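You operate a simulated robot arm through the tools that you are given. There is no shell and no other tool.

Carry out the task below with a simulated two-armed robot. There is one attempt and no reset: what you move stays moved.

## Task
Take the primer tub and put it on the second green shelf from the bottom. Then take the thin block and leave it in the scrap bin. Then put the pump rag on the cream cart top away on the third grey shelf from the bottom. Then take the coarse basket and leave it on the rig table top. Then take the setting block and put it in the dirty tray. Then take the blue fuse on the practice bench top and put it away on the wiring bench shelf. Then put the grid brush on the second grey shelf from the bottom. Keep to this order. Set down upright: thin block, pump rag, coarse basket, setting block, blue fuse.
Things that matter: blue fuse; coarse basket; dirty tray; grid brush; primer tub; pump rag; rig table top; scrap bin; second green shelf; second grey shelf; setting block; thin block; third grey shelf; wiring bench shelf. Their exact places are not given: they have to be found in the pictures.

It is judged by the outcome, as a careful person would: the job done as asked, and still so three seconds after it is handed in. It fails if anything else is knocked over, pushed out of place, dropped, spilled or broken.

## Robot
Two 7-joint arms with two-finger parallel grippers on one trunk, on a base that moves. Base frame: it is fixed to the floor where the robot stands at the start and does not move with it; the origin is under the middle of the robot, x ahead of it, y to its left, z up; the surface under the hand at the start is at about z = 840. Units: mm, degrees, N and s.
The left shoulder is at the start at [50, 165, 1105], the right one opposite. With the tool pointing down near the work surface each hand reaches from about 240 to 700 mm from the robot's upright axis, wherever it stands, measured 20 degrees to its own side. Places, roughly: blue fuse [0, -4250, 750]; coarse basket (5x5x9 cm) [100, -3200, 800]; dirty tray [1750, -5000, 1000]; grid brush (8x6x8 cm) [1200, -5100, 1400]; primer tub [500, 250, 750]; pump rag (8x7x8 cm) [700, -1200, 800]; rig table top (184x13 cm) [2300, 280, 780]; scrap bin [750, -1000, 750]; second green shelf [-200, 2700, 700]; second grey shelf [1400, -5100, 700]; setting block [0, -3500, 750]; thin block [500, -1250, 750]; third grey shelf [1400, -5100, 1000]; wiring bench shelf [-1500, 2600, 300]. Payload 3.91 kg a hand.
Tool frame (each hand has its own): the origin (TCP) lies between the finger pads and is the grasp point; the fingertips stand 30 mm ahead of it; z points along the fingers, y is the line along which they close. Largest opening 110 mm; finger width 20, thickness 10; the body of the gripper, 48 by 112 mm, starts 55 mm behind the TCP.
Orientation is that of the tool frame in the base frame, as a unit quaternion [w, x, y, z]. With the fingers straight down and closing along the base's y, the tool's x points along the base's -x, its y along +y and its z along -z.

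## Interface
- The arms move only by the tool jog_arm. It takes "left_rows", "right_rows" or both (then of equal length, played together; a hand with none holds still); each is a list that holds one entry, the list of rows, each a list of 6 numbers: the shift along the base's x, y, z in mm, then the turn, a rotation vector about the base's x, y, z in degrees. In form: [[[dx, dy, dz, ax, ay, az], ...]]. A call has 1 to 20 rows; each row shifts and turns the commanded pose from where the row before left it. "left_claw" and "right_claw" are, for a hand that has rows, the finger opening in mm, from 0 to 110, set as the call begins (left out, the last holds). A row lasts 0.2 s, in which the tool goes at most 50 mm and 8.6 degrees; a call with a longer step from one row to the next is refused whole, and so is a gripper value outside its range. A pose out of reach is approached as far as the arm can. The call stops where the force on the tool passes 40 N (or 10 N more than at its start, if that is more) or the arm is blocked; 0.2 s more then pass. The fingers move at their own pace (about 45 mm/s each) and stop on an object; they squeeze with about 42 N. The grip force told is the motor's: it shows also when the fingers shut on nothing. Time passes only in rows, and 0.2 s behind the last, so rows that do not move let the fingers close. The reply holds the time, the measured pose of the TCP, the force on the tool along the base axes, the opening and the grip force, in the units named above and with some noise, with the torque about the TCP (base axes, N m) and any sound that the robot's microphone picked up.
- Cameras (640 x 400 px; columns grow to the right, rows downward): "scene" is now at [114.4, 31.8, 1283.1]; the picture's right is [0.36, -0.93, 0.00], its down [-0.47, -0.18, -0.87] and it looks along [0.81, 0.31, -0.50] (base axes); focal length 251 px, centre (320, 200). "left" rides on the left gripper at [72, -17, -103] in its tool frame; the picture's right is [0.23, 0.97, 0.00], its down [-0.76, 0.18, -0.62] and it looks along [-0.61, 0.14, 0.78] (tool axes); focal length 222 px, centre (320, 200). "right" rides on the right gripper at [72, 17, -103] in its tool frame; the picture's right is [-0.23, 0.97, 0.00], its down [-0.76, -0.18, -0.62] and it looks along [-0.61, -0.14, 0.78] (tool axes); focal length 222 px, centre (320, 200).
- get_image(camera): a new picture of that camera. No time passes.
- move_column(by): slides the trunk up (or, below 0, down) by that many mm; the arms and the scene camera ride with it, the base frame stays. It gives what a move gives, with no picture.
- steer(legs): drives the robot by 1 to 6 legs, each [ahead, left, turn to the left] in mm, mm and degrees, along the robot's own axes; the way and the turn of a leg run together, so that a leg with both is an arc; at most 1500 mm and 180 degrees a leg. The arms and the cameras ride along, it lands a little off, and it stops where it bumps. It gives what a move gives.
- turn_head(pan, tilt): turns the head with the scene camera to pan (to the left, within 80 degrees either way) and tilt (down, from -29 to 69), counted from straight ahead of the robot. It gives what a move gives.
- point_at(camera, pixels): for up to 12 pixels [column, row] of the newest picture of that camera ("zoom" is the newest enlarged one), the place [x, y, z] in the base frame of the surface seen there, good to about 3 mm. No time passes.
- inspect(camera, box): a new picture of the part [left, top, right, bottom] of that camera's present view, enlarged. No time passes.
- sign_off(): hands the job in; it is judged then, once.

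Leave the grippers open and the arms clear of the work at the hand-in unless told otherwise.

The tools are called as name(argument=value, ...) on one line, values as JSON. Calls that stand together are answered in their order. jog_arm: Moves the arms, as the interface text tells. Its arguments: {"type":"object","properties":{"left_rows":{"type":"array","items":{"type":"array","items":{"type":"array","items":{"type":"number"}}}},"left_claw":{"type":"number"},"right_rows":{"type":"array","items":{"type":"array","items":{"type":"array","items":{"type":"number"}}}},"right_claw":{"type":"number"}},"required":[]} The other tools are called the same way: move_column (by) moves the trunk up or down; steer (legs) drives the base; turn_head (pan, tilt) turns the head that bears the scene camera; get_image (camera) takes a picture; point_at (camera, pixels) gives the place of the surface under pixels of a picture; inspect (camera, box) takes an enlarged picture of a part of a camera's view; sign_off () hands the job in.

At the start:

```text
time_s: 0.0
left_position: [323.4, 340.7, 1130.1]
left_tcp_rot: [0.0, 0.0, 1.0, 0.0]
left_ft_force: [0.2, 0.1, 0.2]
left_ft_torque: [-0.01, 0.0, 0.01]
left_width: 110.4
left_gripper_force: 0.0
right_position: [414.8, 28.1, 1147.5]
right_tcp_rot: [0.0, 0.0, 1.0, 0.0]
right_ft_force: [0.0, -0.2, -0.4]
right_ft_torque: [-0.03, -0.02, -0.06]
right_width: 110.0
right_gripper_force: 0.0
trunk travel left (down, up): [-325.0, 178.0]
robot x, y, heading: [-3.8, -0.4, 0.0]
head pan, tilt (commanded): [21.0, 29.9]
```

scene: 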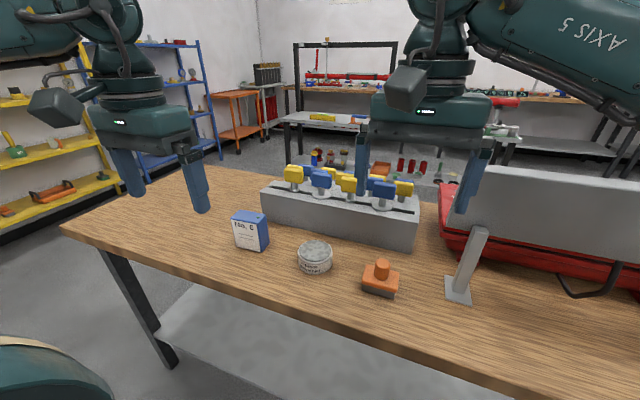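
right: 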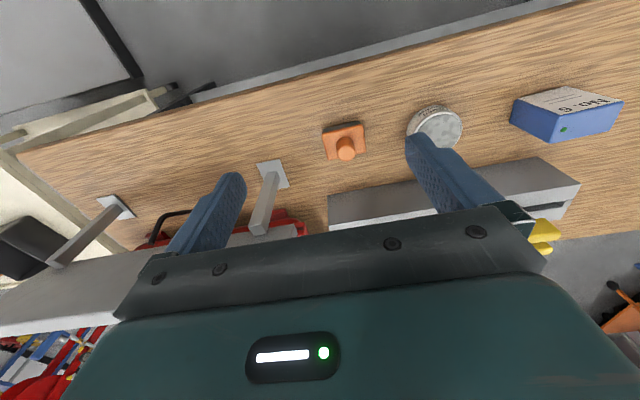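
left: 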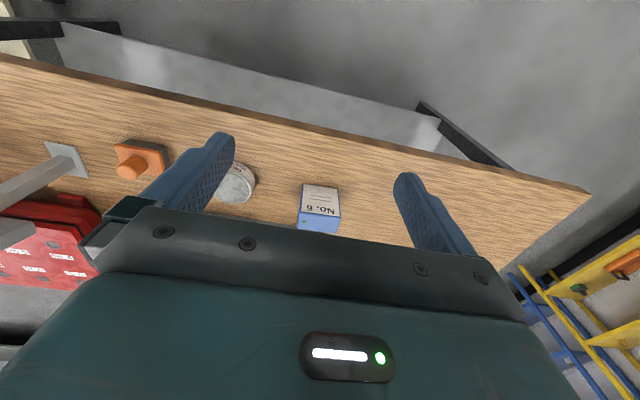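

I see a small round tub near (315, 257) in the scene picture, possibly the primer tub. I'll enlarge it to read its label.

inspect(camera="scene", box=[220, 190, 420, 315])

point_at(camera="scene", pixels=[[315, 247], [315, 265], [299, 250], [331, 250], [315, 275], [250, 230], [380, 270], [340, 200], [480, 200]])

```text
3.20 times, centred on (320, 252) of scene
```

zoom: 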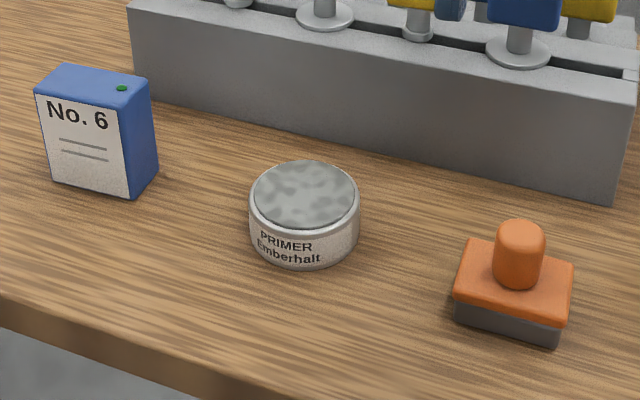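

```text
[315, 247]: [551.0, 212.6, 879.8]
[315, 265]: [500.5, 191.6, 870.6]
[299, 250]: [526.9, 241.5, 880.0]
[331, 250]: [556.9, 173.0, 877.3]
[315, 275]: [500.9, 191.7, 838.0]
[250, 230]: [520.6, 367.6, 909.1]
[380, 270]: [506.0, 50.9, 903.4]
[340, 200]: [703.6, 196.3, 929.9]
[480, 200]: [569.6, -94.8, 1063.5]
```

The label says PRIMER, so this is the tub, centred near (538, 208), top z 880, bottom z 838. Before I move anything I'll look around the room by turning the head.

turn_head(pan=80, tilt=15)

get_image(camera="scene")

turn_head(pan=-80, tilt=15)

get_image(camera="scene")

turn_head(pan=-30, tilt=15)

get_image(camera="scene")

turn_head(pan=20, tilt=10)

get_image(camera="scene")

```text
time_s: 1.3
left_position: [324.1, 341.0, 1130.1]
left_tcp_rot: [0.0, 0.0, 1.0, -0.001]
left_ft_force: [0.5, 0.7, 0.2]
left_ft_torque: [0.03, 0.02, 0.0]
left_width: 109.9
left_gripper_force: 0.0
right_position: [416.3, 27.0, 1146.8]
right_tcp_rot: [0.0, 0.001, 1.0, 0.0]
right_ft_force: [0.8, -0.3, 0.2]
right_ft_torque: [0.02, 0.01, 0.0]
right_width: 110.0
right_gripper_force: 0.0
trunk travel left (down, up): [-325.0, 178.0]
robot x, y, heading: [-1.1, -1.3, 0.1]
head pan, tilt (commanded): [80.0, 15.0]
```

```text
taken
```

scene: 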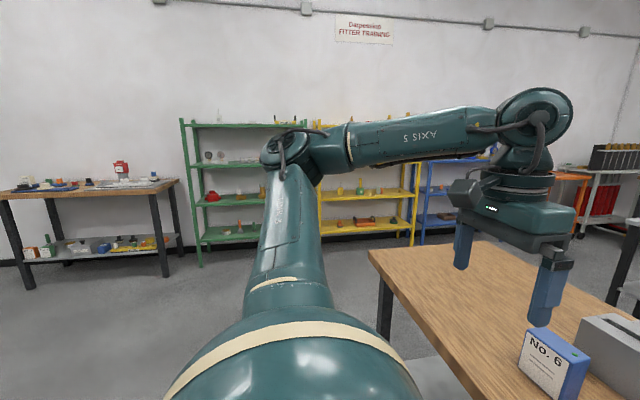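

```text
time_s: 3.8
left_position: [323.5, 341.3, 1130.7]
left_tcp_rot: [0.0, 0.0, 1.0, 0.0]
left_ft_force: [-0.8, 0.4, 0.4]
left_ft_torque: [-0.05, -0.01, -0.02]
left_width: 110.2
left_gripper_force: 0.0
right_position: [415.9, 28.5, 1146.8]
right_tcp_rot: [0.0, 0.001, 1.0, 0.0]
right_ft_force: [0.1, -0.1, -0.2]
right_ft_torque: [0.03, -0.03, -0.01]
right_width: 109.7
right_gripper_force: 0.0
trunk travel left (down, up): [-325.0, 178.0]
robot x, y, heading: [0.7, -0.5, -0.0]
head pan, tilt (commanded): [-80.0, 15.0]
```

```text
taken
```

scene: 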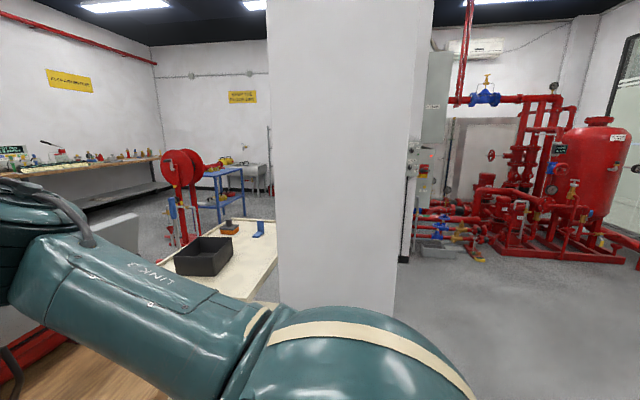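

```text
time_s: 4.9
left_position: [324.0, 341.5, 1131.0]
left_tcp_rot: [0.0, 0.0, 1.0, 0.0]
left_ft_force: [1.8, -0.8, -0.4]
left_ft_torque: [0.03, -0.02, 0.01]
left_width: 110.0
left_gripper_force: 0.2
right_position: [415.9, 27.5, 1146.8]
right_tcp_rot: [-0.001, 0.001, 1.0, 0.0]
right_ft_force: [-0.2, 0.4, -0.1]
right_ft_torque: [0.0, 0.01, -0.01]
right_width: 109.9
right_gripper_force: 0.1
trunk travel left (down, up): [-325.0, 178.0]
robot x, y, heading: [-1.8, -3.7, -0.3]
head pan, tilt (commanded): [-30.0, 15.0]
```

```text
taken
```

scene: 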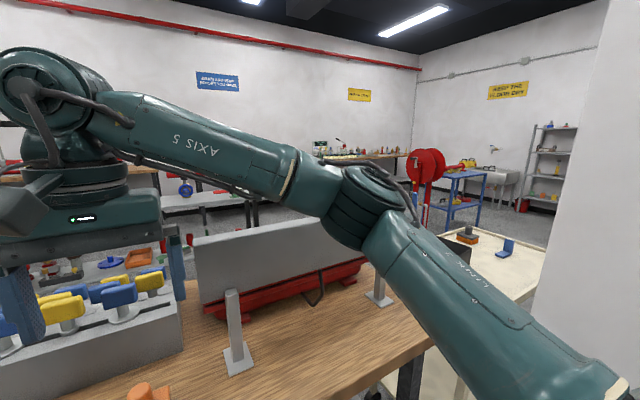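

```text
time_s: 6.1
left_position: [323.1, 341.8, 1129.6]
left_tcp_rot: [0.001, 0.0, 1.0, 0.001]
left_ft_force: [-0.1, -0.3, -0.9]
left_ft_torque: [0.02, 0.02, -0.03]
left_width: 109.8
left_gripper_force: 0.0
right_position: [416.9, 26.7, 1146.6]
right_tcp_rot: [0.0, 0.001, 1.0, 0.0]
right_ft_force: [-0.9, 0.0, 0.4]
right_ft_torque: [-0.02, -0.01, -0.01]
right_width: 110.0
right_gripper_force: 0.1
trunk travel left (down, up): [-325.0, 178.0]
robot x, y, heading: [0.6, -4.4, 0.1]
head pan, tilt (commanded): [20.0, 10.0]
```

```text
taken
```

scene: 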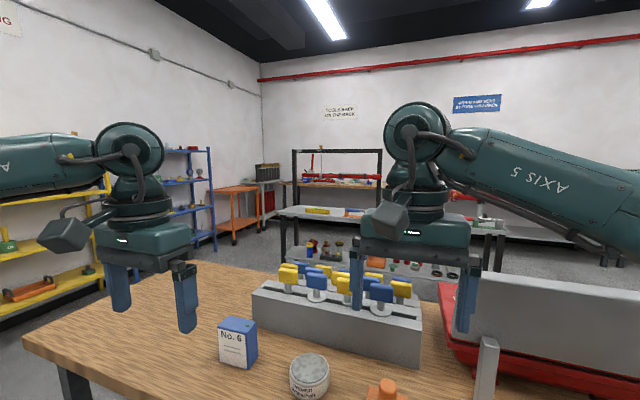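

The green shelf is off to the left. I'll pan back left to measure its shelves before choosing how to grasp the tub.

turn_head(pan=80, tilt=10)

inspect(camera="scene", box=[160, 90, 320, 250])

point_at(camera="zoom", pixels=[[160, 90], [400, 90], [160, 235], [300, 230], [160, 370], [300, 365], [160, 325], [300, 325], [160, 195], [300, 195], [90, 200], [130, 400]])

```text
time_s: 7.4
left_position: [323.4, 341.8, 1130.3]
left_tcp_rot: [0.0, 0.0, 1.0, 0.0]
left_ft_force: [-0.4, -0.4, -1.0]
left_ft_torque: [0.0, -0.01, 0.0]
left_width: 110.2
left_gripper_force: 0.0
right_position: [416.6, 27.9, 1145.9]
right_tcp_rot: [0.0, 0.001, 1.0, 0.0]
right_ft_force: [-0.6, 0.5, 0.0]
right_ft_torque: [-0.01, 0.01, 0.03]
right_width: 110.1
right_gripper_force: 0.0
trunk travel left (down, up): [-325.0, 178.0]
robot x, y, heading: [0.5, -1.0, 0.2]
head pan, tilt (commanded): [80.0, 10.0]
```

```text
2.50 times, centred on (240, 170) of scene
```

zoom: 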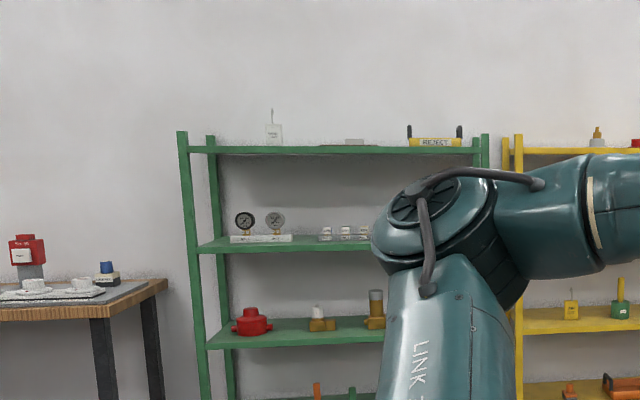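

```text
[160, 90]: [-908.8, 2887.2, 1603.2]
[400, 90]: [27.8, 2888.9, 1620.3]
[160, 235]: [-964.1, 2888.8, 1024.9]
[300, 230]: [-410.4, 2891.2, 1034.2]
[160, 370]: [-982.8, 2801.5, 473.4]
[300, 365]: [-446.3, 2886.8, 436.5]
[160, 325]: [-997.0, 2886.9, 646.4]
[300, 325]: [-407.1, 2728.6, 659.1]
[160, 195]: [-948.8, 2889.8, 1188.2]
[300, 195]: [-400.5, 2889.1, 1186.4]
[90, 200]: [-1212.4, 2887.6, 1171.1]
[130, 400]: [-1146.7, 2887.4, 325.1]
```

I'll measure the green shelf's edges and boards more exactly.

point_at(camera="zoom", pixels=[[300, 347], [300, 338], [360, 334], [350, 249], [350, 243], [300, 150], [340, 152], [290, 398], [195, 250], [200, 345], [222, 300], [480, 160]])

inspect(camera="scene", box=[0, 150, 200, 275])

```text
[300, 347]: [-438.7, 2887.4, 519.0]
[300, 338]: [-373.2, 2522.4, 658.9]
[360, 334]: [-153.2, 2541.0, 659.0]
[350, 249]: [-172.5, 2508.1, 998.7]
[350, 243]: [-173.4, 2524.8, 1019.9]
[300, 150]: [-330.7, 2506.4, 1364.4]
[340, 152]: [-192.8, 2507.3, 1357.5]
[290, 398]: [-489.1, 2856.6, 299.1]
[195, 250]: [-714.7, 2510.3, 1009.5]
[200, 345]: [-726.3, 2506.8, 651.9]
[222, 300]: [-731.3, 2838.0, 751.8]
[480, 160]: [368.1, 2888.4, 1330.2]
```

```text
3.20 times, centred on (100, 212) of scene
```

zoom: 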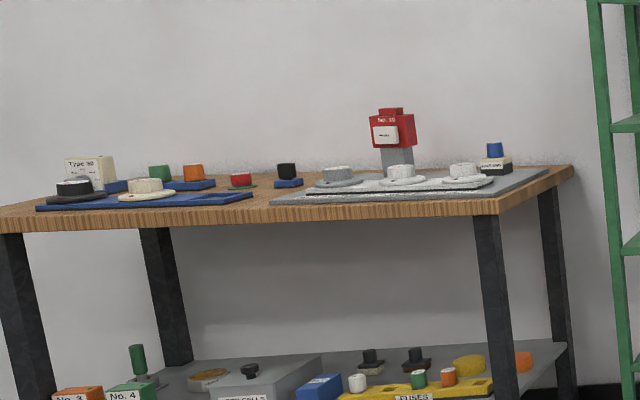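

The second green shelf has its surface at z≈659 and its front edge at y≈2507. There is about 340 mm of headroom under the third board. A grasp pitched about 50° below horizontal will fit there and at the bench. I'll move the left hand above the tub at (538, 207), pitching it forward 40° from straight down. At the same time I'll move the right hand out to the side.

jog_arm(left_rows=[[[26.8, -16.8, -14, 0, -5, 0], [26.8, -16.8, -14, 0, -5, 0], [26.8, -16.8, -14, 0, -5, 0], [26.8, -16.8, -14, 0, -5, 0], [26.8, -16.8, -14, 0, -5, 0], [26.8, -16.8, -14, 0, -5, 0], [26.8, -16.8, -14, 0, -5, 0], [26.8, -16.8, -14, 0, -5, 0], [0, 0, 0, 0, 0, 0]]], right_rows=[[[-12, -18, 8, 0, 0, 0], [-12, -18, 8, 0, 0, 0], [-12, -18, 8, 0, 0, 0], [-12, -18, 8, 0, 0, 0], [-12, -18, 8, 0, 0, 0], [-12, -18, 8, 0, 0, 0], [-12, -18, 8, 0, 0, 0], [-12, -18, 8, 0, 0, 0], [0, 0, 0, 0, 0, 0]]], left_claw=110)

turn_head(pan=20, tilt=35)

get_image(camera="scene")

get_image(camera="left")

```text
time_s: 9.4
left_position: [538.8, 210.5, 1019.3]
left_tcp_rot: [0.343, 0.0, 0.939, -0.001]
left_ft_force: [-0.3, -0.2, 0.2]
left_ft_torque: [0.0, 0.0, 0.0]
left_width: 110.2
left_gripper_force: 0.0
right_position: [321.1, -117.9, 1211.6]
right_tcp_rot: [-0.001, 0.001, 1.0, 0.0]
right_ft_force: [-0.4, 0.3, -0.1]
right_ft_torque: [-0.01, -0.03, 0.01]
right_width: 109.9
right_gripper_force: 0.1
trunk travel left (down, up): [-325.0, 178.0]
robot x, y, heading: [2.2, -3.8, 0.1]
head pan, tilt (commanded): [80.0, 10.0]
```

```text
time_s: 10.7
left_position: [538.0, 208.9, 1018.8]
left_tcp_rot: [0.342, 0.0, 0.94, 0.001]
left_ft_force: [-0.4, 0.2, -0.6]
left_ft_torque: [0.0, -0.02, 0.0]
left_width: 109.8
left_gripper_force: 0.1
right_position: [320.4, -116.5, 1211.1]
right_tcp_rot: [0.0, 0.001, 1.0, 0.0]
right_ft_force: [0.7, 0.0, 0.4]
right_ft_torque: [0.02, 0.0, 0.0]
right_width: 109.9
right_gripper_force: 0.0
trunk travel left (down, up): [-325.0, 178.0]
robot x, y, heading: [0.5, -1.2, -0.0]
head pan, tilt (commanded): [20.0, 35.0]
```

```text
taken
```

scene: 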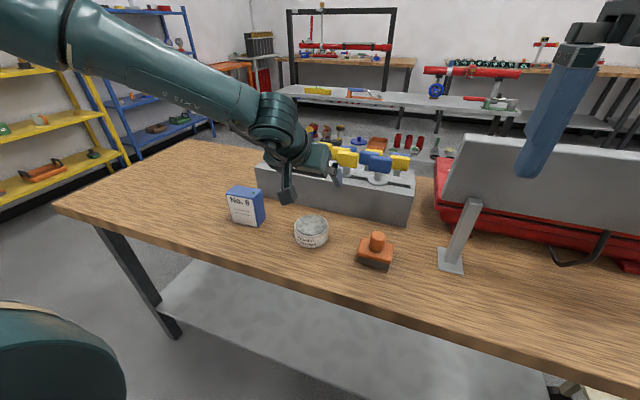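

```text
taken
```

left: 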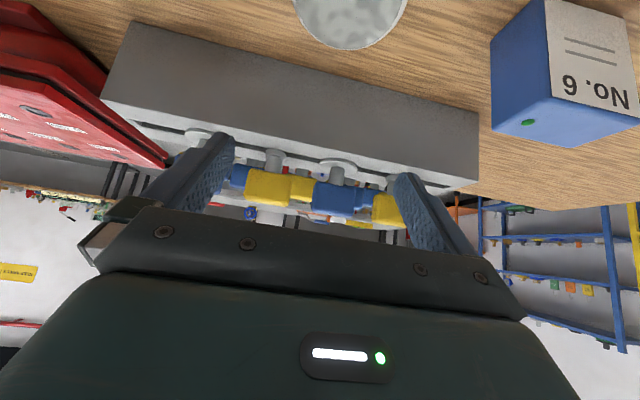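

The left hand is hovering over the tub, and in the left picture the tub sits at the top centre. I'll re-measure its position from both cameras.

point_at(camera="left", pixels=[[350, 10], [293, 5], [407, 5], [350, 40], [350, 47], [330, 60], [500, 100]])

point_at(camera="scene", pixels=[[311, 224], [295, 226], [327, 226], [311, 238], [311, 247], [311, 217], [260, 200], [300, 200]])

```text
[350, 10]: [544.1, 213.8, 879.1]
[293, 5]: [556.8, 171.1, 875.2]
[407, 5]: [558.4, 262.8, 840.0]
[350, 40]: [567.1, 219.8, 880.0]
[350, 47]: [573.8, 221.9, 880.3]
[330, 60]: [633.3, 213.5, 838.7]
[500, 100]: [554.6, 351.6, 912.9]
```

```text
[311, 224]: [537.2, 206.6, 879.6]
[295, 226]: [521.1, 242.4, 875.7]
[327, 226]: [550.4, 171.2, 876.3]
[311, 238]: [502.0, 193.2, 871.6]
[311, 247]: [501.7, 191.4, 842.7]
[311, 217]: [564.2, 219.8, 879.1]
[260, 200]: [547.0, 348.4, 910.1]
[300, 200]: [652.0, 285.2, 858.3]
```

The tub centre is at (538, 207) with a radius of about 39. I'll go straight down to z≈873 with the fingers open.

jog_arm(left_rows=[[[0, -1, -36, 0, 0, 0], [0, -1, -36, 0, 0, 0], [0, 0, -36, 0, 0, 0], [0, 0, -20, 0, 0, 0], [0, 0, -10, 0, 0, 0], [0, 0, -8, 0, 0, 0], [0, 0, 0, 0, 0, 0]]], left_claw=110)

get_image(camera="left")

get_image(camera="scene")

```text
time_s: 12.3
left_position: [537.8, 204.9, 874.6]
left_tcp_rot: [0.342, 0.0, 0.94, 0.0]
left_ft_force: [0.1, -0.2, 0.1]
left_ft_torque: [0.01, 0.0, 0.0]
left_width: 110.4
left_gripper_force: 0.1
right_position: [319.3, -116.9, 1210.9]
right_tcp_rot: [0.0, 0.001, 1.0, 0.0]
right_ft_force: [0.4, 0.0, 0.4]
right_ft_torque: [0.01, 0.02, 0.03]
right_width: 110.1
right_gripper_force: 0.0
trunk travel left (down, up): [-325.0, 178.0]
robot x, y, heading: [-0.3, 2.5, -0.2]
head pan, tilt (commanded): [20.0, 35.0]
```

```text
taken
```

left: 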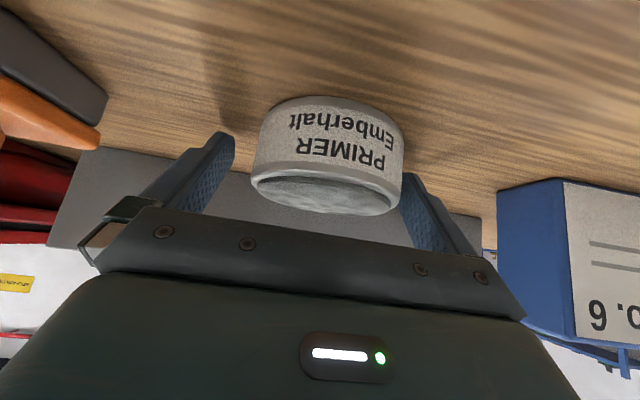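

```text
taken
```

scene: 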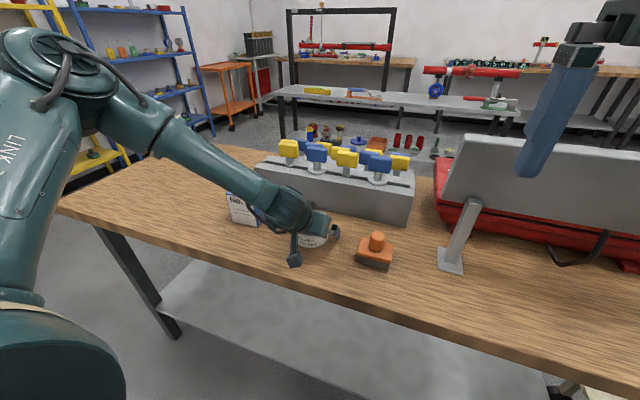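

The tub sits between the fingers. I'll close the left gripper and wait for it to settle.

jog_arm(left_rows=[[[0, 0, 0, 0, 0, 0], [0, 0, 0, 0, 0, 0], [0, 0, 0, 0, 0, 0], [0, 0, 0, 0, 0, 0], [0, 0, 0, 0, 0, 0]]], left_claw=40)

```text
time_s: 13.5
left_position: [536.5, 205.3, 871.9]
left_tcp_rot: [0.342, 0.0, 0.94, 0.001]
left_ft_force: [-0.6, 1.8, -0.7]
left_ft_torque: [0.2, -0.05, 0.04]
left_width: 83.7
left_gripper_force: 41.9
right_position: [320.8, -117.0, 1211.1]
right_tcp_rot: [-0.001, 0.001, 1.0, 0.0]
right_ft_force: [0.0, -0.2, 0.1]
right_ft_torque: [-0.01, 0.03, 0.04]
right_width: 110.0
right_gripper_force: 0.1
trunk travel left (down, up): [-325.0, 178.0]
robot x, y, heading: [1.7, -1.7, 0.2]
head pan, tilt (commanded): [20.0, 35.0]
```

The fingers hold at 83.7 mm with a 42 N grip. I'll lift slowly straight up and check the hold.

jog_arm(left_rows=[[[0, 0, 10, 0, 0, 0], [0, 0, 15, 0, 0, 0], [0, 0, 20, 0, 0, 0], [0, 0, 25, 0, 0, 0], [0, 0, 30, 0, 0, 0], [0, 0, 30, 0, 0, 0], [0, 0, 0, 0, 0, 0]]])

get_image(camera="left")

get_image(camera="scene")

```text
time_s: 15.1
left_position: [539.1, 204.7, 1003.6]
left_tcp_rot: [0.341, 0.0, 0.94, 0.0]
left_ft_force: [-0.3, 0.5, -3.6]
left_ft_torque: [-0.06, 0.02, 0.01]
left_width: 83.8
left_gripper_force: 41.6
right_position: [321.8, -116.2, 1211.1]
right_tcp_rot: [0.0, 0.001, 1.0, -0.001]
right_ft_force: [-0.1, 0.5, -0.1]
right_ft_torque: [-0.02, 0.01, 0.02]
right_width: 109.9
right_gripper_force: 0.1
trunk travel left (down, up): [-325.0, 178.0]
robot x, y, heading: [1.7, -3.0, 0.1]
head pan, tilt (commanded): [20.0, 35.0]
```

```text
taken
```

left: 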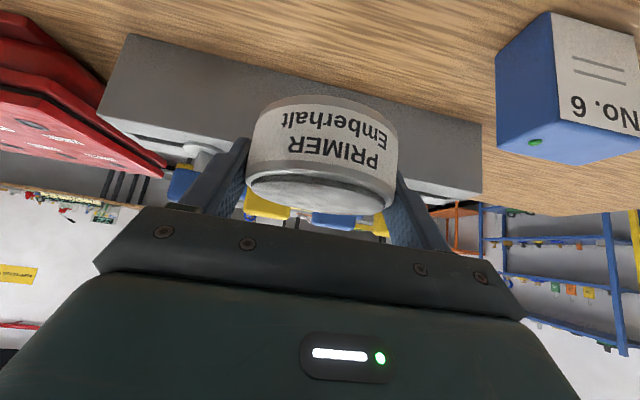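

```text
taken
```

scene: 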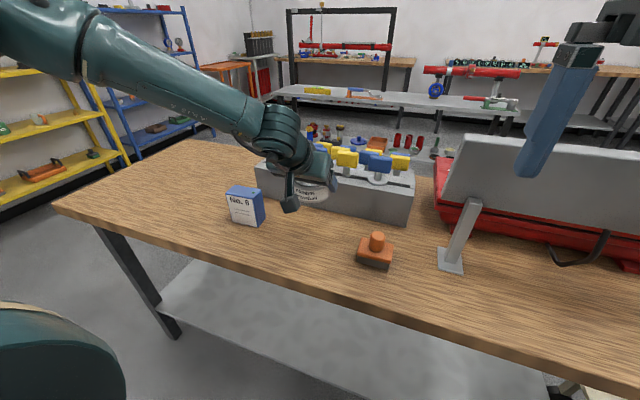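

The tub is held, with about 3.6 N of weight on the hand. Before driving I'll measure the bench edge and check the floor around the robot.

point_at(camera="scene", pixels=[[57, 208], [320, 310], [180, 142], [160, 330], [250, 380], [50, 280]])

turn_head(pan=80, tilt=35)

get_image(camera="scene")

turn_head(pan=-80, tilt=40)

get_image(camera="scene")

```text
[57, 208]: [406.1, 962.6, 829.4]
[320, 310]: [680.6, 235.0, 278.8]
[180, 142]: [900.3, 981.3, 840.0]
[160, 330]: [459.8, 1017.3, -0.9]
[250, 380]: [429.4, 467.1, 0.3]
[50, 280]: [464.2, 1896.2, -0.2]
```

```text
time_s: 16.4
left_position: [539.3, 204.4, 1003.2]
left_tcp_rot: [0.342, 0.0, 0.94, 0.0]
left_ft_force: [-0.3, -0.1, -4.6]
left_ft_torque: [0.0, 0.02, -0.04]
left_width: 83.6
left_gripper_force: 42.4
right_position: [320.9, -116.7, 1211.3]
right_tcp_rot: [0.0, 0.0, 1.0, 0.0]
right_ft_force: [-0.6, -0.2, -0.2]
right_ft_torque: [-0.01, 0.0, 0.0]
right_width: 110.0
right_gripper_force: 0.2
trunk travel left (down, up): [-325.0, 178.0]
robot x, y, heading: [-0.5, 0.8, -0.3]
head pan, tilt (commanded): [80.0, 35.0]
```

```text
taken
```

scene: 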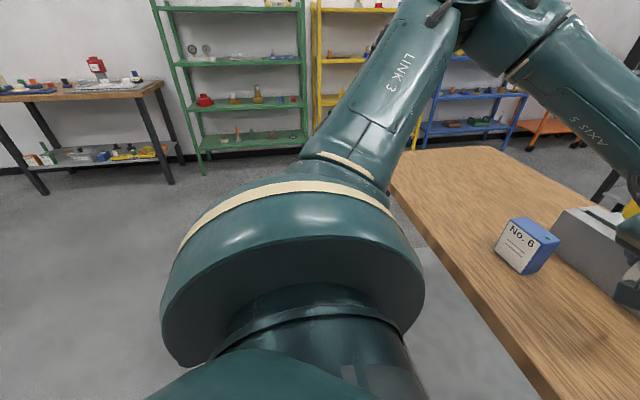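

```text
time_s: 18.9
left_position: [539.6, 206.2, 1001.8]
left_tcp_rot: [0.342, 0.0, 0.94, 0.0]
left_ft_force: [0.7, 0.6, -5.0]
left_ft_torque: [-0.02, 0.01, 0.03]
left_width: 83.4
left_gripper_force: 41.9
right_position: [320.5, -116.8, 1211.6]
right_tcp_rot: [0.0, 0.001, 1.0, 0.0]
right_ft_force: [0.0, 0.7, 0.9]
right_ft_torque: [0.02, 0.01, -0.01]
right_width: 110.0
right_gripper_force: 0.1
trunk travel left (down, up): [-325.0, 178.0]
robot x, y, heading: [6.0, -0.7, -0.2]
head pan, tilt (commanded): [-80.0, 40.0]
```

```text
taken
```

scene: 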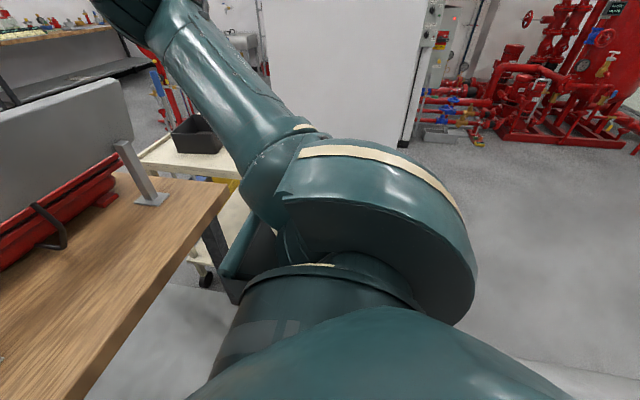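

The bench front edge is at x≈406 and the floor looks clear behind and to the left. I'll back up 250 mm, turn left 90°, and drive forward to about 1100 mm short of the green shelf.

steer(legs=[[-250, 0, 0], [0, 0, 90], [1200, 0, 0]])

turn_head(pan=0, tilt=25)

get_image(camera="scene")

```text
time_s: 30.2
left_position: [-505.3, 1728.6, 1001.9]
left_tcp_rot: [-0.237, 0.675, -0.654, -0.246]
left_ft_force: [0.2, 0.0, -4.5]
left_ft_torque: [-0.03, 0.01, 0.02]
left_width: 83.5
left_gripper_force: 42.1
right_position: [-174.7, 1522.4, 1212.1]
right_tcp_rot: [-0.001, 0.718, -0.696, 0.0]
right_ft_force: [0.2, 0.5, -0.1]
right_ft_torque: [-0.01, -0.01, 0.01]
right_width: 110.0
right_gripper_force: 0.1
trunk travel left (down, up): [-325.0, 178.0]
robot x, y, heading: [-283.5, 1197.7, 91.7]
head pan, tilt (commanded): [-80.0, 40.0]
```

```text
time_s: 31.8
left_position: [-503.8, 1729.4, 1002.3]
left_tcp_rot: [-0.238, 0.675, -0.653, -0.246]
left_ft_force: [0.2, 0.3, -4.1]
left_ft_torque: [-0.03, 0.0, 0.02]
left_width: 83.7
left_gripper_force: 42.1
right_position: [-174.5, 1521.6, 1211.3]
right_tcp_rot: [0.0, 0.719, -0.695, 0.0]
right_ft_force: [-0.1, 0.5, -0.5]
right_ft_torque: [0.0, 0.0, 0.02]
right_width: 110.1
right_gripper_force: 0.1
trunk travel left (down, up): [-325.0, 178.0]
robot x, y, heading: [-283.6, 1199.5, 91.7]
head pan, tilt (commanded): [0.0, 25.0]
```

```text
taken
```

scene: 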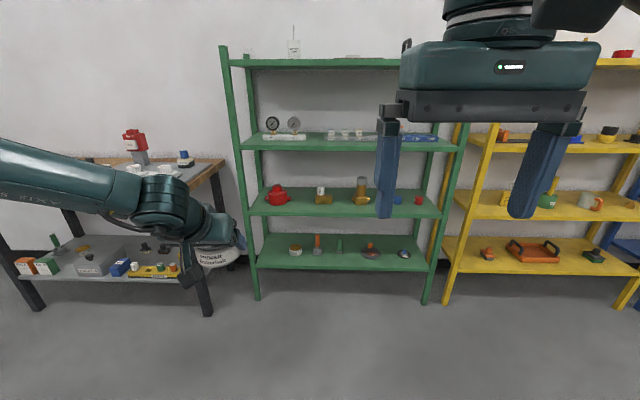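

I'm facing the green shelf. Its second board is at row ~203 and holds a red part, brass parts and more. I'll zoom in to find a free spot and measure it.

inspect(camera="scene", box=[225, 120, 475, 276])

point_at(camera="scene", pixels=[[258, 215], [300, 215], [300, 195], [340, 214], [380, 214], [430, 214], [278, 195], [322, 198], [361, 190], [300, 260], [300, 145], [300, 149]])

```text
2.56 times, centred on (350, 198) of scene
```

zoom: 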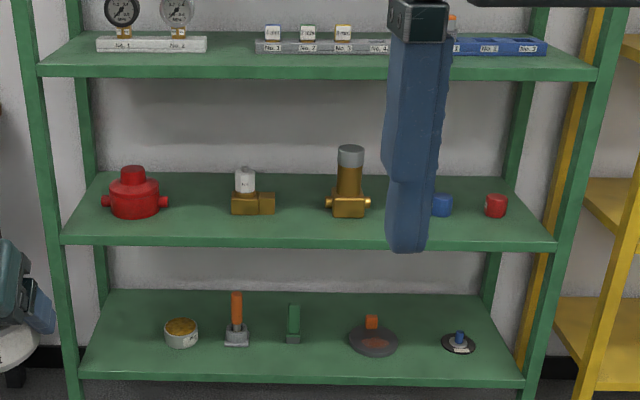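

```text
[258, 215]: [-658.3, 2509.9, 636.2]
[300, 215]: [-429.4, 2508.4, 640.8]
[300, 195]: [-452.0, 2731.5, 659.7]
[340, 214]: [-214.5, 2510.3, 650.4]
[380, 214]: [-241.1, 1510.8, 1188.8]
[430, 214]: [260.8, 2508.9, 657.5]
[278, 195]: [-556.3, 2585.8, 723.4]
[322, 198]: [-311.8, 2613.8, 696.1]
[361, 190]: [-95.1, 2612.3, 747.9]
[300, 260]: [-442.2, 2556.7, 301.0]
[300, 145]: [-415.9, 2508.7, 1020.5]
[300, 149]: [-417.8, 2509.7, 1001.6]
```

The widest free gap on the second board runs from about x −488, right of the red part, to −347, left of the brass part. I'll swing the right hand back out of view, lower the trunk 180 mm, and drive closer.

jog_arm(right_rows=[[[22, -10, 0, 0, 0, 0], [22, -10, 0, 0, 0, 0], [22, -10, 0, 0, 0, 0], [22, -10, 0, 0, 0, 0], [22, -10, 0, 0, 0, 0], [22, -10, 0, 0, 0, 0], [22, -10, 0, 0, 0, 0], [22, -10, 0, 0, 0, 0]]])

move_column(by=-100)

steer(legs=[[0, -85, -1.7], [500, 0, 0]])

get_image(camera="scene")

```text
time_s: 33.6
left_position: [-504.3, 1728.7, 1001.5]
left_tcp_rot: [-0.236, 0.676, -0.654, -0.245]
left_ft_force: [-0.1, 0.1, -3.5]
left_ft_torque: [-0.04, -0.01, -0.03]
left_width: 83.8
left_gripper_force: 41.8
right_position: [-6.3, 1447.4, 1206.0]
right_tcp_rot: [0.001, 0.719, -0.695, -0.001]
right_ft_force: [1.5, -0.6, 0.0]
right_ft_torque: [-0.03, -0.03, -0.01]
right_width: 110.2
right_gripper_force: 0.1
right hand out of reach, approached as far as the arm can: row 8
trunk travel left (down, up): [-325.0, 178.0]
robot x, y, heading: [-281.1, 1198.2, 91.9]
head pan, tilt (commanded): [0.0, 25.0]
```

```text
time_s: 34.9
left_position: [-505.1, 1728.6, 902.7]
left_tcp_rot: [-0.238, 0.675, -0.654, -0.245]
left_ft_force: [0.1, 0.4, -5.3]
left_ft_torque: [-0.03, 0.03, 0.02]
left_width: 83.7
left_gripper_force: 41.9
right_position: [-6.2, 1446.9, 1106.9]
right_tcp_rot: [0.0, 0.719, -0.695, -0.001]
right_ft_force: [0.3, -0.2, 0.4]
right_ft_torque: [0.02, -0.02, 0.0]
right_width: 109.9
right_gripper_force: 0.0
trunk travel left (down, up): [-225.0, 278.0]
robot x, y, heading: [-286.0, 1194.5, 91.9]
head pan, tilt (commanded): [0.0, 25.0]
```

```text
time_s: 38.9
left_position: [-406.4, 2234.4, 901.9]
left_tcp_rot: [-0.241, 0.667, -0.662, -0.243]
left_ft_force: [1.0, 0.8, -4.2]
left_ft_torque: [-0.03, 0.0, -0.01]
left_width: 83.5
left_gripper_force: 41.4
right_position: [84.7, 1940.0, 1106.2]
right_tcp_rot: [0.0, 0.709, -0.705, 0.0]
right_ft_force: [-0.1, -0.2, -0.2]
right_ft_torque: [0.0, 0.04, -0.03]
right_width: 110.1
right_gripper_force: 0.0
trunk travel left (down, up): [-225.0, 278.0]
robot x, y, heading: [-193.8, 1696.7, 90.3]
head pan, tilt (commanded): [0.0, 25.0]
```

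```text
taken
```

scene: 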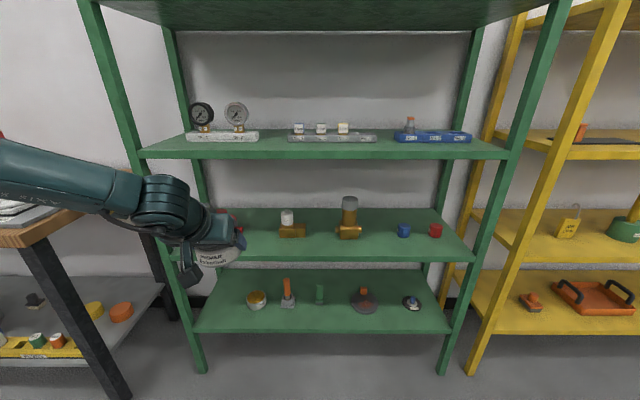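

I'll measure the bench corner next to the left arm, the gaps between items on the second board, and the shelf uprights.

inspect(camera="scene", box=[190, 180, 490, 280])

point_at(camera="scene", pixels=[[83, 214], [20, 240], [60, 280], [280, 232], [305, 232], [287, 215], [340, 232], [361, 232], [349, 205], [398, 231], [410, 231], [429, 231]])

point_at(camera="scene", pixels=[[441, 231], [465, 250], [470, 260], [320, 250], [320, 256], [320, 215], [380, 245], [300, 154], [150, 170], [60, 175], [150, 200], [20, 165]])

```text
2.13 times, centred on (340, 230) of scene
```

zoom: 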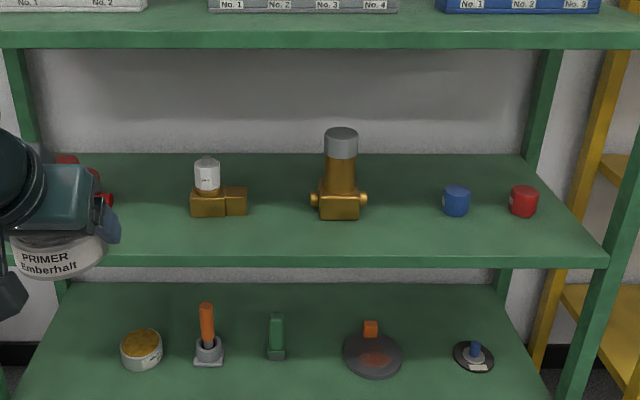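

```text
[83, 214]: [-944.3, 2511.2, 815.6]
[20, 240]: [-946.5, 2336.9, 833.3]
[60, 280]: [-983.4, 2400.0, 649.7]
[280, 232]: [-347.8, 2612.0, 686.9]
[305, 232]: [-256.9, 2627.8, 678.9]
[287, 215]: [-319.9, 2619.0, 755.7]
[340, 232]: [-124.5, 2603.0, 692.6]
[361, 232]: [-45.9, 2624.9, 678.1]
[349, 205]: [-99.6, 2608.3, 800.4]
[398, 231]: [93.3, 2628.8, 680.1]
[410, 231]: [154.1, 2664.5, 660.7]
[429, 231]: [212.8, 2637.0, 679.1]
```

```text
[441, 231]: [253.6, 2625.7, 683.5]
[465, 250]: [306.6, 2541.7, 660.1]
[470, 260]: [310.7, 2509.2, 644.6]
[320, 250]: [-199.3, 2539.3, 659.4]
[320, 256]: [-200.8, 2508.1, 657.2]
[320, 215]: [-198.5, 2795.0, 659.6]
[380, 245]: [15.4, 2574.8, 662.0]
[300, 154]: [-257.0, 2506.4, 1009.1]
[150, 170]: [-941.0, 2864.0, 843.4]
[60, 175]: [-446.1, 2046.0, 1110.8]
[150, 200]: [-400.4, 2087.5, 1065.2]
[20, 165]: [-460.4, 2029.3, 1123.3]
```

The gap between the red part's right nozzle (x≈−482) and the brass elbow (x≈−350) is clear, and the brass front face is at y≈2605. I'll set the tub at about (−416, 2570). First I'll lower the trunk another 100 mm and drive ahead 250 mm.

move_column(by=-100)

steer(legs=[[240, 0, 0]])

get_image(camera="scene")

get_image(camera="left")

```text
time_s: 40.2
left_position: [-405.6, 2235.6, 802.3]
left_tcp_rot: [-0.242, 0.666, -0.663, -0.242]
left_ft_force: [0.4, -0.1, -4.3]
left_ft_torque: [-0.04, -0.01, -0.04]
left_width: 83.5
left_gripper_force: 41.6
right_position: [83.2, 1940.1, 1007.0]
right_tcp_rot: [0.0, 0.709, -0.705, -0.002]
right_ft_force: [-0.8, 0.2, -1.2]
right_ft_torque: [0.0, -0.02, -0.01]
right_width: 109.9
right_gripper_force: 0.0
trunk travel left (down, up): [-125.0, 378.0]
robot x, y, heading: [-194.8, 1696.8, 90.3]
head pan, tilt (commanded): [0.0, 25.0]
```

```text
time_s: 42.0
left_position: [-406.4, 2478.3, 803.0]
left_tcp_rot: [-0.24, 0.667, -0.662, -0.242]
left_ft_force: [0.3, -0.8, -3.9]
left_ft_torque: [-0.03, 0.01, 0.03]
left_width: 83.7
left_gripper_force: 42.2
right_position: [82.8, 2182.1, 1006.5]
right_tcp_rot: [0.001, 0.709, -0.705, -0.001]
right_ft_force: [1.6, 0.9, 0.1]
right_ft_torque: [-0.01, -0.01, -0.01]
right_width: 110.3
right_gripper_force: 0.0
trunk travel left (down, up): [-125.0, 378.0]
robot x, y, heading: [-198.0, 1941.7, 90.4]
head pan, tilt (commanded): [0.0, 25.0]
```

```text
taken
```

scene: 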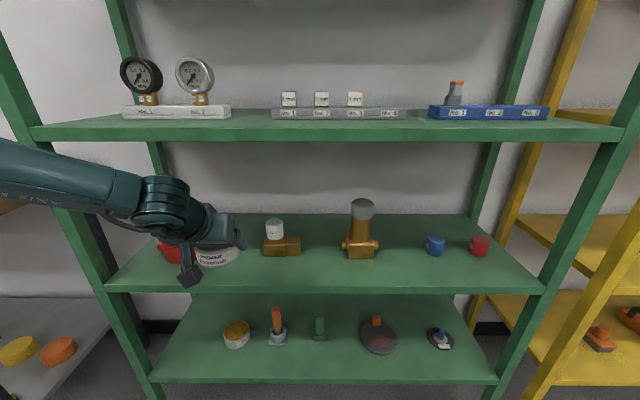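

```text
taken
```

left: 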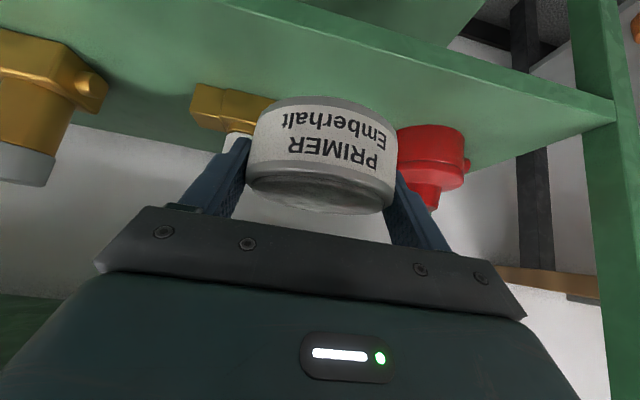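

In the left picture the tub is heading into the gap between the brass part and the red part. I'll move it over the board to (−416, 2570) and down to about 10 mm above the surface.

jog_arm(left_rows=[[[-2, 22, -10, 0, 0, 0], [-2, 23, -10, 0, 0, 0], [-2, 23, -10, 0, 0, 0], [-2, 23, -10, 0, 0, 0], [-2, 0, -18, 0, 0, 0], [0, 0, -18, 0, 0, 0], [0, 0, -14, 0, 0, 0], [0, 0, -10, 0, 0, 0], [0, 0, 0, 0, 0, 0]]])

get_image(camera="scene")

get_image(camera="left")

```text
time_s: 44.0
left_position: [-422.8, 2563.1, 705.2]
left_tcp_rot: [-0.241, 0.667, -0.662, -0.241]
left_ft_force: [-0.3, -0.6, -2.8]
left_ft_torque: [-0.03, -0.02, -0.02]
left_width: 83.8
left_gripper_force: 42.1
left hand out of reach, approached as far as the arm can: row 8
right_position: [84.3, 2181.9, 1006.7]
right_tcp_rot: [0.0, 0.709, -0.705, -0.001]
right_ft_force: [-0.4, 0.8, 0.1]
right_ft_torque: [0.02, 0.01, 0.02]
right_width: 110.3
right_gripper_force: 0.1
trunk travel left (down, up): [-125.0, 378.0]
robot x, y, heading: [-198.1, 1939.1, 90.4]
head pan, tilt (commanded): [0.0, 25.0]
```

```text
taken
```

scene: 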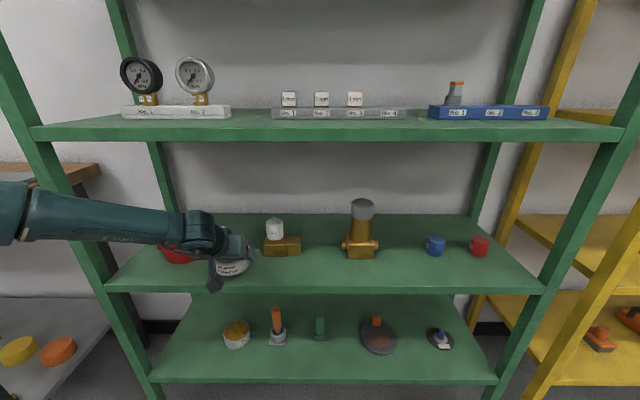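

```text
taken
```

left: 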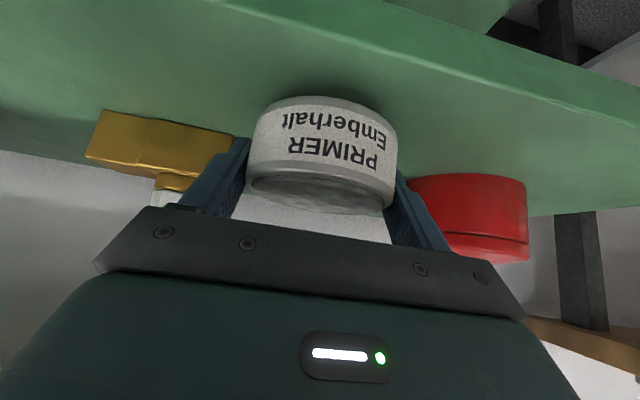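

The arm is at the edge of its reach, so I'll drive closer. Before that I'll measure the red and brass parts in the left picture relative to the fingers.

point_at(camera="left", pixels=[[415, 185], [412, 195], [430, 180], [470, 178], [425, 200], [120, 130], [225, 145], [232, 140], [330, 105], [330, 95], [420, 215], [360, 100]])

point_at(camera="scene", pixels=[[175, 257], [190, 258], [205, 262], [232, 270], [246, 268], [266, 250], [266, 244], [235, 262]])

```text
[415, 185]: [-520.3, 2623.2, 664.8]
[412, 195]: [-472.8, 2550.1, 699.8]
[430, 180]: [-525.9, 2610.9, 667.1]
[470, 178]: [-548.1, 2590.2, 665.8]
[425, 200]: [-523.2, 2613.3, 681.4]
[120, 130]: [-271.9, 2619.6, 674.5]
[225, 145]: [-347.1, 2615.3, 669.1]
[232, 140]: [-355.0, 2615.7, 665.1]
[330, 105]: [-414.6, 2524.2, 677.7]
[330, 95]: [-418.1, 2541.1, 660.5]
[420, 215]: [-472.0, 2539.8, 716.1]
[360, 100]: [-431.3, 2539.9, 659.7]
```

```text
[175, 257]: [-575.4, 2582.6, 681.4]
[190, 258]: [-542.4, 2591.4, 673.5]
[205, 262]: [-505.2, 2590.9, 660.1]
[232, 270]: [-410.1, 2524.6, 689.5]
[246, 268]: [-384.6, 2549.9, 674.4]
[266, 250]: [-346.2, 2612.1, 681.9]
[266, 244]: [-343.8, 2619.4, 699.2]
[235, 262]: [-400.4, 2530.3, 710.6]
```

The red body's right side is at x≈−515, with its nozzle near −482. The brass left edge is at −350 and its front face at y≈2613. I'll pull the hand back 45 mm and then drive ahead 45 mm, which gives the arm more reach.

jog_arm(left_rows=[[[2, -20, 4, 0, 0, 0], [0, -25, 0, 0, 0, 0], [0, 0, 0, 0, 0, 0]]])

steer(legs=[[45, 0, 0]])

jog_arm(left_rows=[[[0, 0, 0, 0, 0, 0], [0, 0, 0, 0, 0, 0]]])

```text
time_s: 44.8
left_position: [-419.9, 2517.0, 710.1]
left_tcp_rot: [-0.24, 0.667, -0.663, -0.242]
left_ft_force: [0.2, 0.3, -4.0]
left_ft_torque: [-0.05, 0.0, 0.01]
left_width: 83.8
left_gripper_force: 41.7
right_position: [81.7, 2181.9, 1006.4]
right_tcp_rot: [-0.001, 0.709, -0.706, -0.001]
right_ft_force: [0.1, 0.3, 0.1]
right_ft_torque: [-0.02, 0.05, -0.02]
right_width: 110.2
right_gripper_force: 0.1
trunk travel left (down, up): [-125.0, 378.0]
robot x, y, heading: [-197.3, 1938.8, 90.4]
head pan, tilt (commanded): [0.0, 25.0]
```

```text
time_s: 45.7
left_position: [-420.8, 2560.3, 710.3]
left_tcp_rot: [-0.241, 0.667, -0.662, -0.242]
left_ft_force: [0.4, -0.7, -4.4]
left_ft_torque: [-0.03, -0.02, -0.03]
left_width: 83.5
left_gripper_force: 41.7
right_position: [83.1, 2225.7, 1006.7]
right_tcp_rot: [-0.001, 0.709, -0.705, -0.001]
right_ft_force: [0.0, 0.2, -0.4]
right_ft_torque: [0.0, 0.04, 0.0]
right_width: 110.0
right_gripper_force: 0.0
trunk travel left (down, up): [-125.0, 378.0]
robot x, y, heading: [-203.1, 1986.3, 90.5]
head pan, tilt (commanded): [0.0, 25.0]
```

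```text
time_s: 46.3
left_position: [-420.2, 2561.0, 711.2]
left_tcp_rot: [-0.24, 0.667, -0.662, -0.242]
left_ft_force: [-0.2, 0.2, -3.5]
left_ft_torque: [-0.03, 0.02, 0.01]
left_width: 83.4
left_gripper_force: 42.0
right_position: [81.7, 2226.8, 1006.5]
right_tcp_rot: [0.001, 0.709, -0.706, -0.001]
right_ft_force: [-0.4, -0.2, -0.4]
right_ft_torque: [0.0, 0.02, 0.0]
right_width: 109.8
right_gripper_force: 0.1
trunk travel left (down, up): [-125.0, 378.0]
robot x, y, heading: [-196.2, 1984.0, 90.4]
head pan, tilt (commanded): [0.0, 25.0]
```

The hand is at (−420, 2561, 711). I'll shift it +5 in x and +9 in y, then lower it to z≈695 while watching the force.

jog_arm(left_rows=[[[3, 5, -4, 0, 0, 0], [2, 4, -4, 0, 0, 0], [0, 0, -4, 0, 0, 0], [0, 0, -3, 0, 0, 0], [0, 0, 0, 0, 0, 0]]])

jog_arm(left_rows=[[[0, 0, -1, 0, 0, 0], [0, 0, -1, 0, 0, 0], [0, 0, 0, 0, 0, 0]]])

get_image(camera="left")

```text
time_s: 47.5
left_position: [-415.5, 2569.7, 696.3]
left_tcp_rot: [-0.241, 0.667, -0.662, -0.242]
left_ft_force: [-0.3, -0.1, -3.2]
left_ft_torque: [0.0, -0.06, -0.05]
left_width: 83.7
left_gripper_force: 41.9
right_position: [82.6, 2225.9, 1007.1]
right_tcp_rot: [-0.001, 0.709, -0.706, -0.001]
right_ft_force: [-0.3, 0.1, -0.2]
right_ft_torque: [-0.03, 0.02, 0.01]
right_width: 109.9
right_gripper_force: 0.1
trunk travel left (down, up): [-125.0, 378.0]
robot x, y, heading: [-201.6, 1982.3, 90.4]
head pan, tilt (commanded): [0.0, 25.0]
```

```text
time_s: 48.3
left_position: [-415.2, 2569.3, 693.2]
left_tcp_rot: [-0.241, 0.667, -0.662, -0.242]
left_ft_force: [-0.9, 0.2, -2.8]
left_ft_torque: [-0.08, 0.03, -0.02]
left_width: 83.6
left_gripper_force: 41.9
right_position: [82.5, 2225.2, 1007.1]
right_tcp_rot: [0.0, 0.709, -0.705, -0.001]
right_ft_force: [-0.2, 0.2, 0.1]
right_ft_torque: [0.01, 0.02, -0.01]
right_width: 110.3
right_gripper_force: 0.2
trunk travel left (down, up): [-125.0, 378.0]
robot x, y, heading: [-199.5, 1984.7, 90.4]
head pan, tilt (commanded): [0.0, 25.0]
```

```text
taken
```

left: 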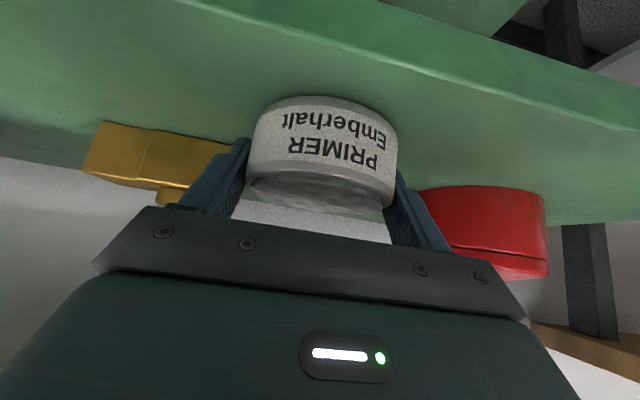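

The force still shows the tub's weight, so it isn't down yet. I'll keep going down in 1 mm steps.

jog_arm(left_rows=[[[0, 0, -1, 0, 0, 0], [0, 0, 0, 0, 0, 0]]])

jog_arm(left_rows=[[[0, 0, -1, 0, 0, 0], [0, 0, 0, 0, 0, 0]]])

```text
time_s: 48.9
left_position: [-414.6, 2570.5, 692.5]
left_tcp_rot: [-0.241, 0.667, -0.662, -0.241]
left_ft_force: [0.3, -0.1, -2.5]
left_ft_torque: [0.05, 0.03, 0.01]
left_width: 83.6
left_gripper_force: 41.5
right_position: [82.6, 2225.5, 1005.7]
right_tcp_rot: [0.0, 0.709, -0.705, -0.002]
right_ft_force: [0.4, 0.3, 0.6]
right_ft_torque: [-0.02, -0.02, 0.02]
right_width: 110.0
right_gripper_force: 0.1
trunk travel left (down, up): [-125.0, 378.0]
robot x, y, heading: [-199.4, 1981.9, 90.8]
head pan, tilt (commanded): [0.0, 25.0]
```

```text
time_s: 49.5
left_position: [-414.8, 2570.1, 693.9]
left_tcp_rot: [-0.241, 0.666, -0.662, -0.243]
left_ft_force: [-0.4, 1.2, 2.5]
left_ft_torque: [-0.25, -0.02, -0.01]
left_width: 83.6
left_gripper_force: 41.7
right_position: [82.7, 2224.5, 1006.4]
right_tcp_rot: [0.0, 0.709, -0.706, -0.001]
right_ft_force: [-0.5, -0.9, 0.5]
right_ft_torque: [0.02, 0.0, -0.02]
right_width: 110.0
right_gripper_force: 0.0
trunk travel left (down, up): [-125.0, 378.0]
robot x, y, heading: [-194.1, 1985.2, 90.2]
head pan, tilt (commanded): [0.0, 25.0]
```

The force went from −3 to +2.5 N, so the tub is resting on the board. I'll open the fingers only to 96 mm so they stay clear of the neighbours, then look.

jog_arm(left_rows=[[[0, 0, 0, 0, 0, 0], [0, 0, 0, 0, 0, 0], [0, 0, 0, 0, 0, 0]]], left_claw=96)

get_image(camera="left")

```text
time_s: 50.3
left_position: [-415.2, 2569.7, 691.2]
left_tcp_rot: [-0.24, 0.667, -0.662, -0.243]
left_ft_force: [1.1, 0.6, 0.3]
left_ft_torque: [0.01, 0.02, 0.0]
left_width: 96.2
left_gripper_force: 0.1
right_position: [81.2, 2224.8, 1006.0]
right_tcp_rot: [0.0, 0.709, -0.705, -0.001]
right_ft_force: [-0.4, 0.3, 0.1]
right_ft_torque: [0.02, 0.02, 0.03]
right_width: 110.0
right_gripper_force: 0.0
trunk travel left (down, up): [-125.0, 378.0]
robot x, y, heading: [-203.0, 1985.8, 90.5]
head pan, tilt (commanded): [0.0, 25.0]
```

```text
taken
```

left: 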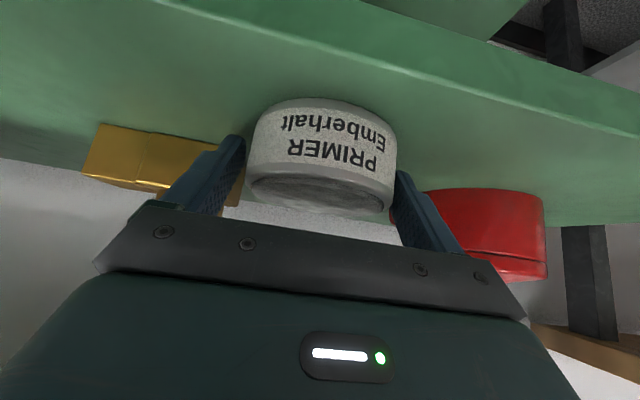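

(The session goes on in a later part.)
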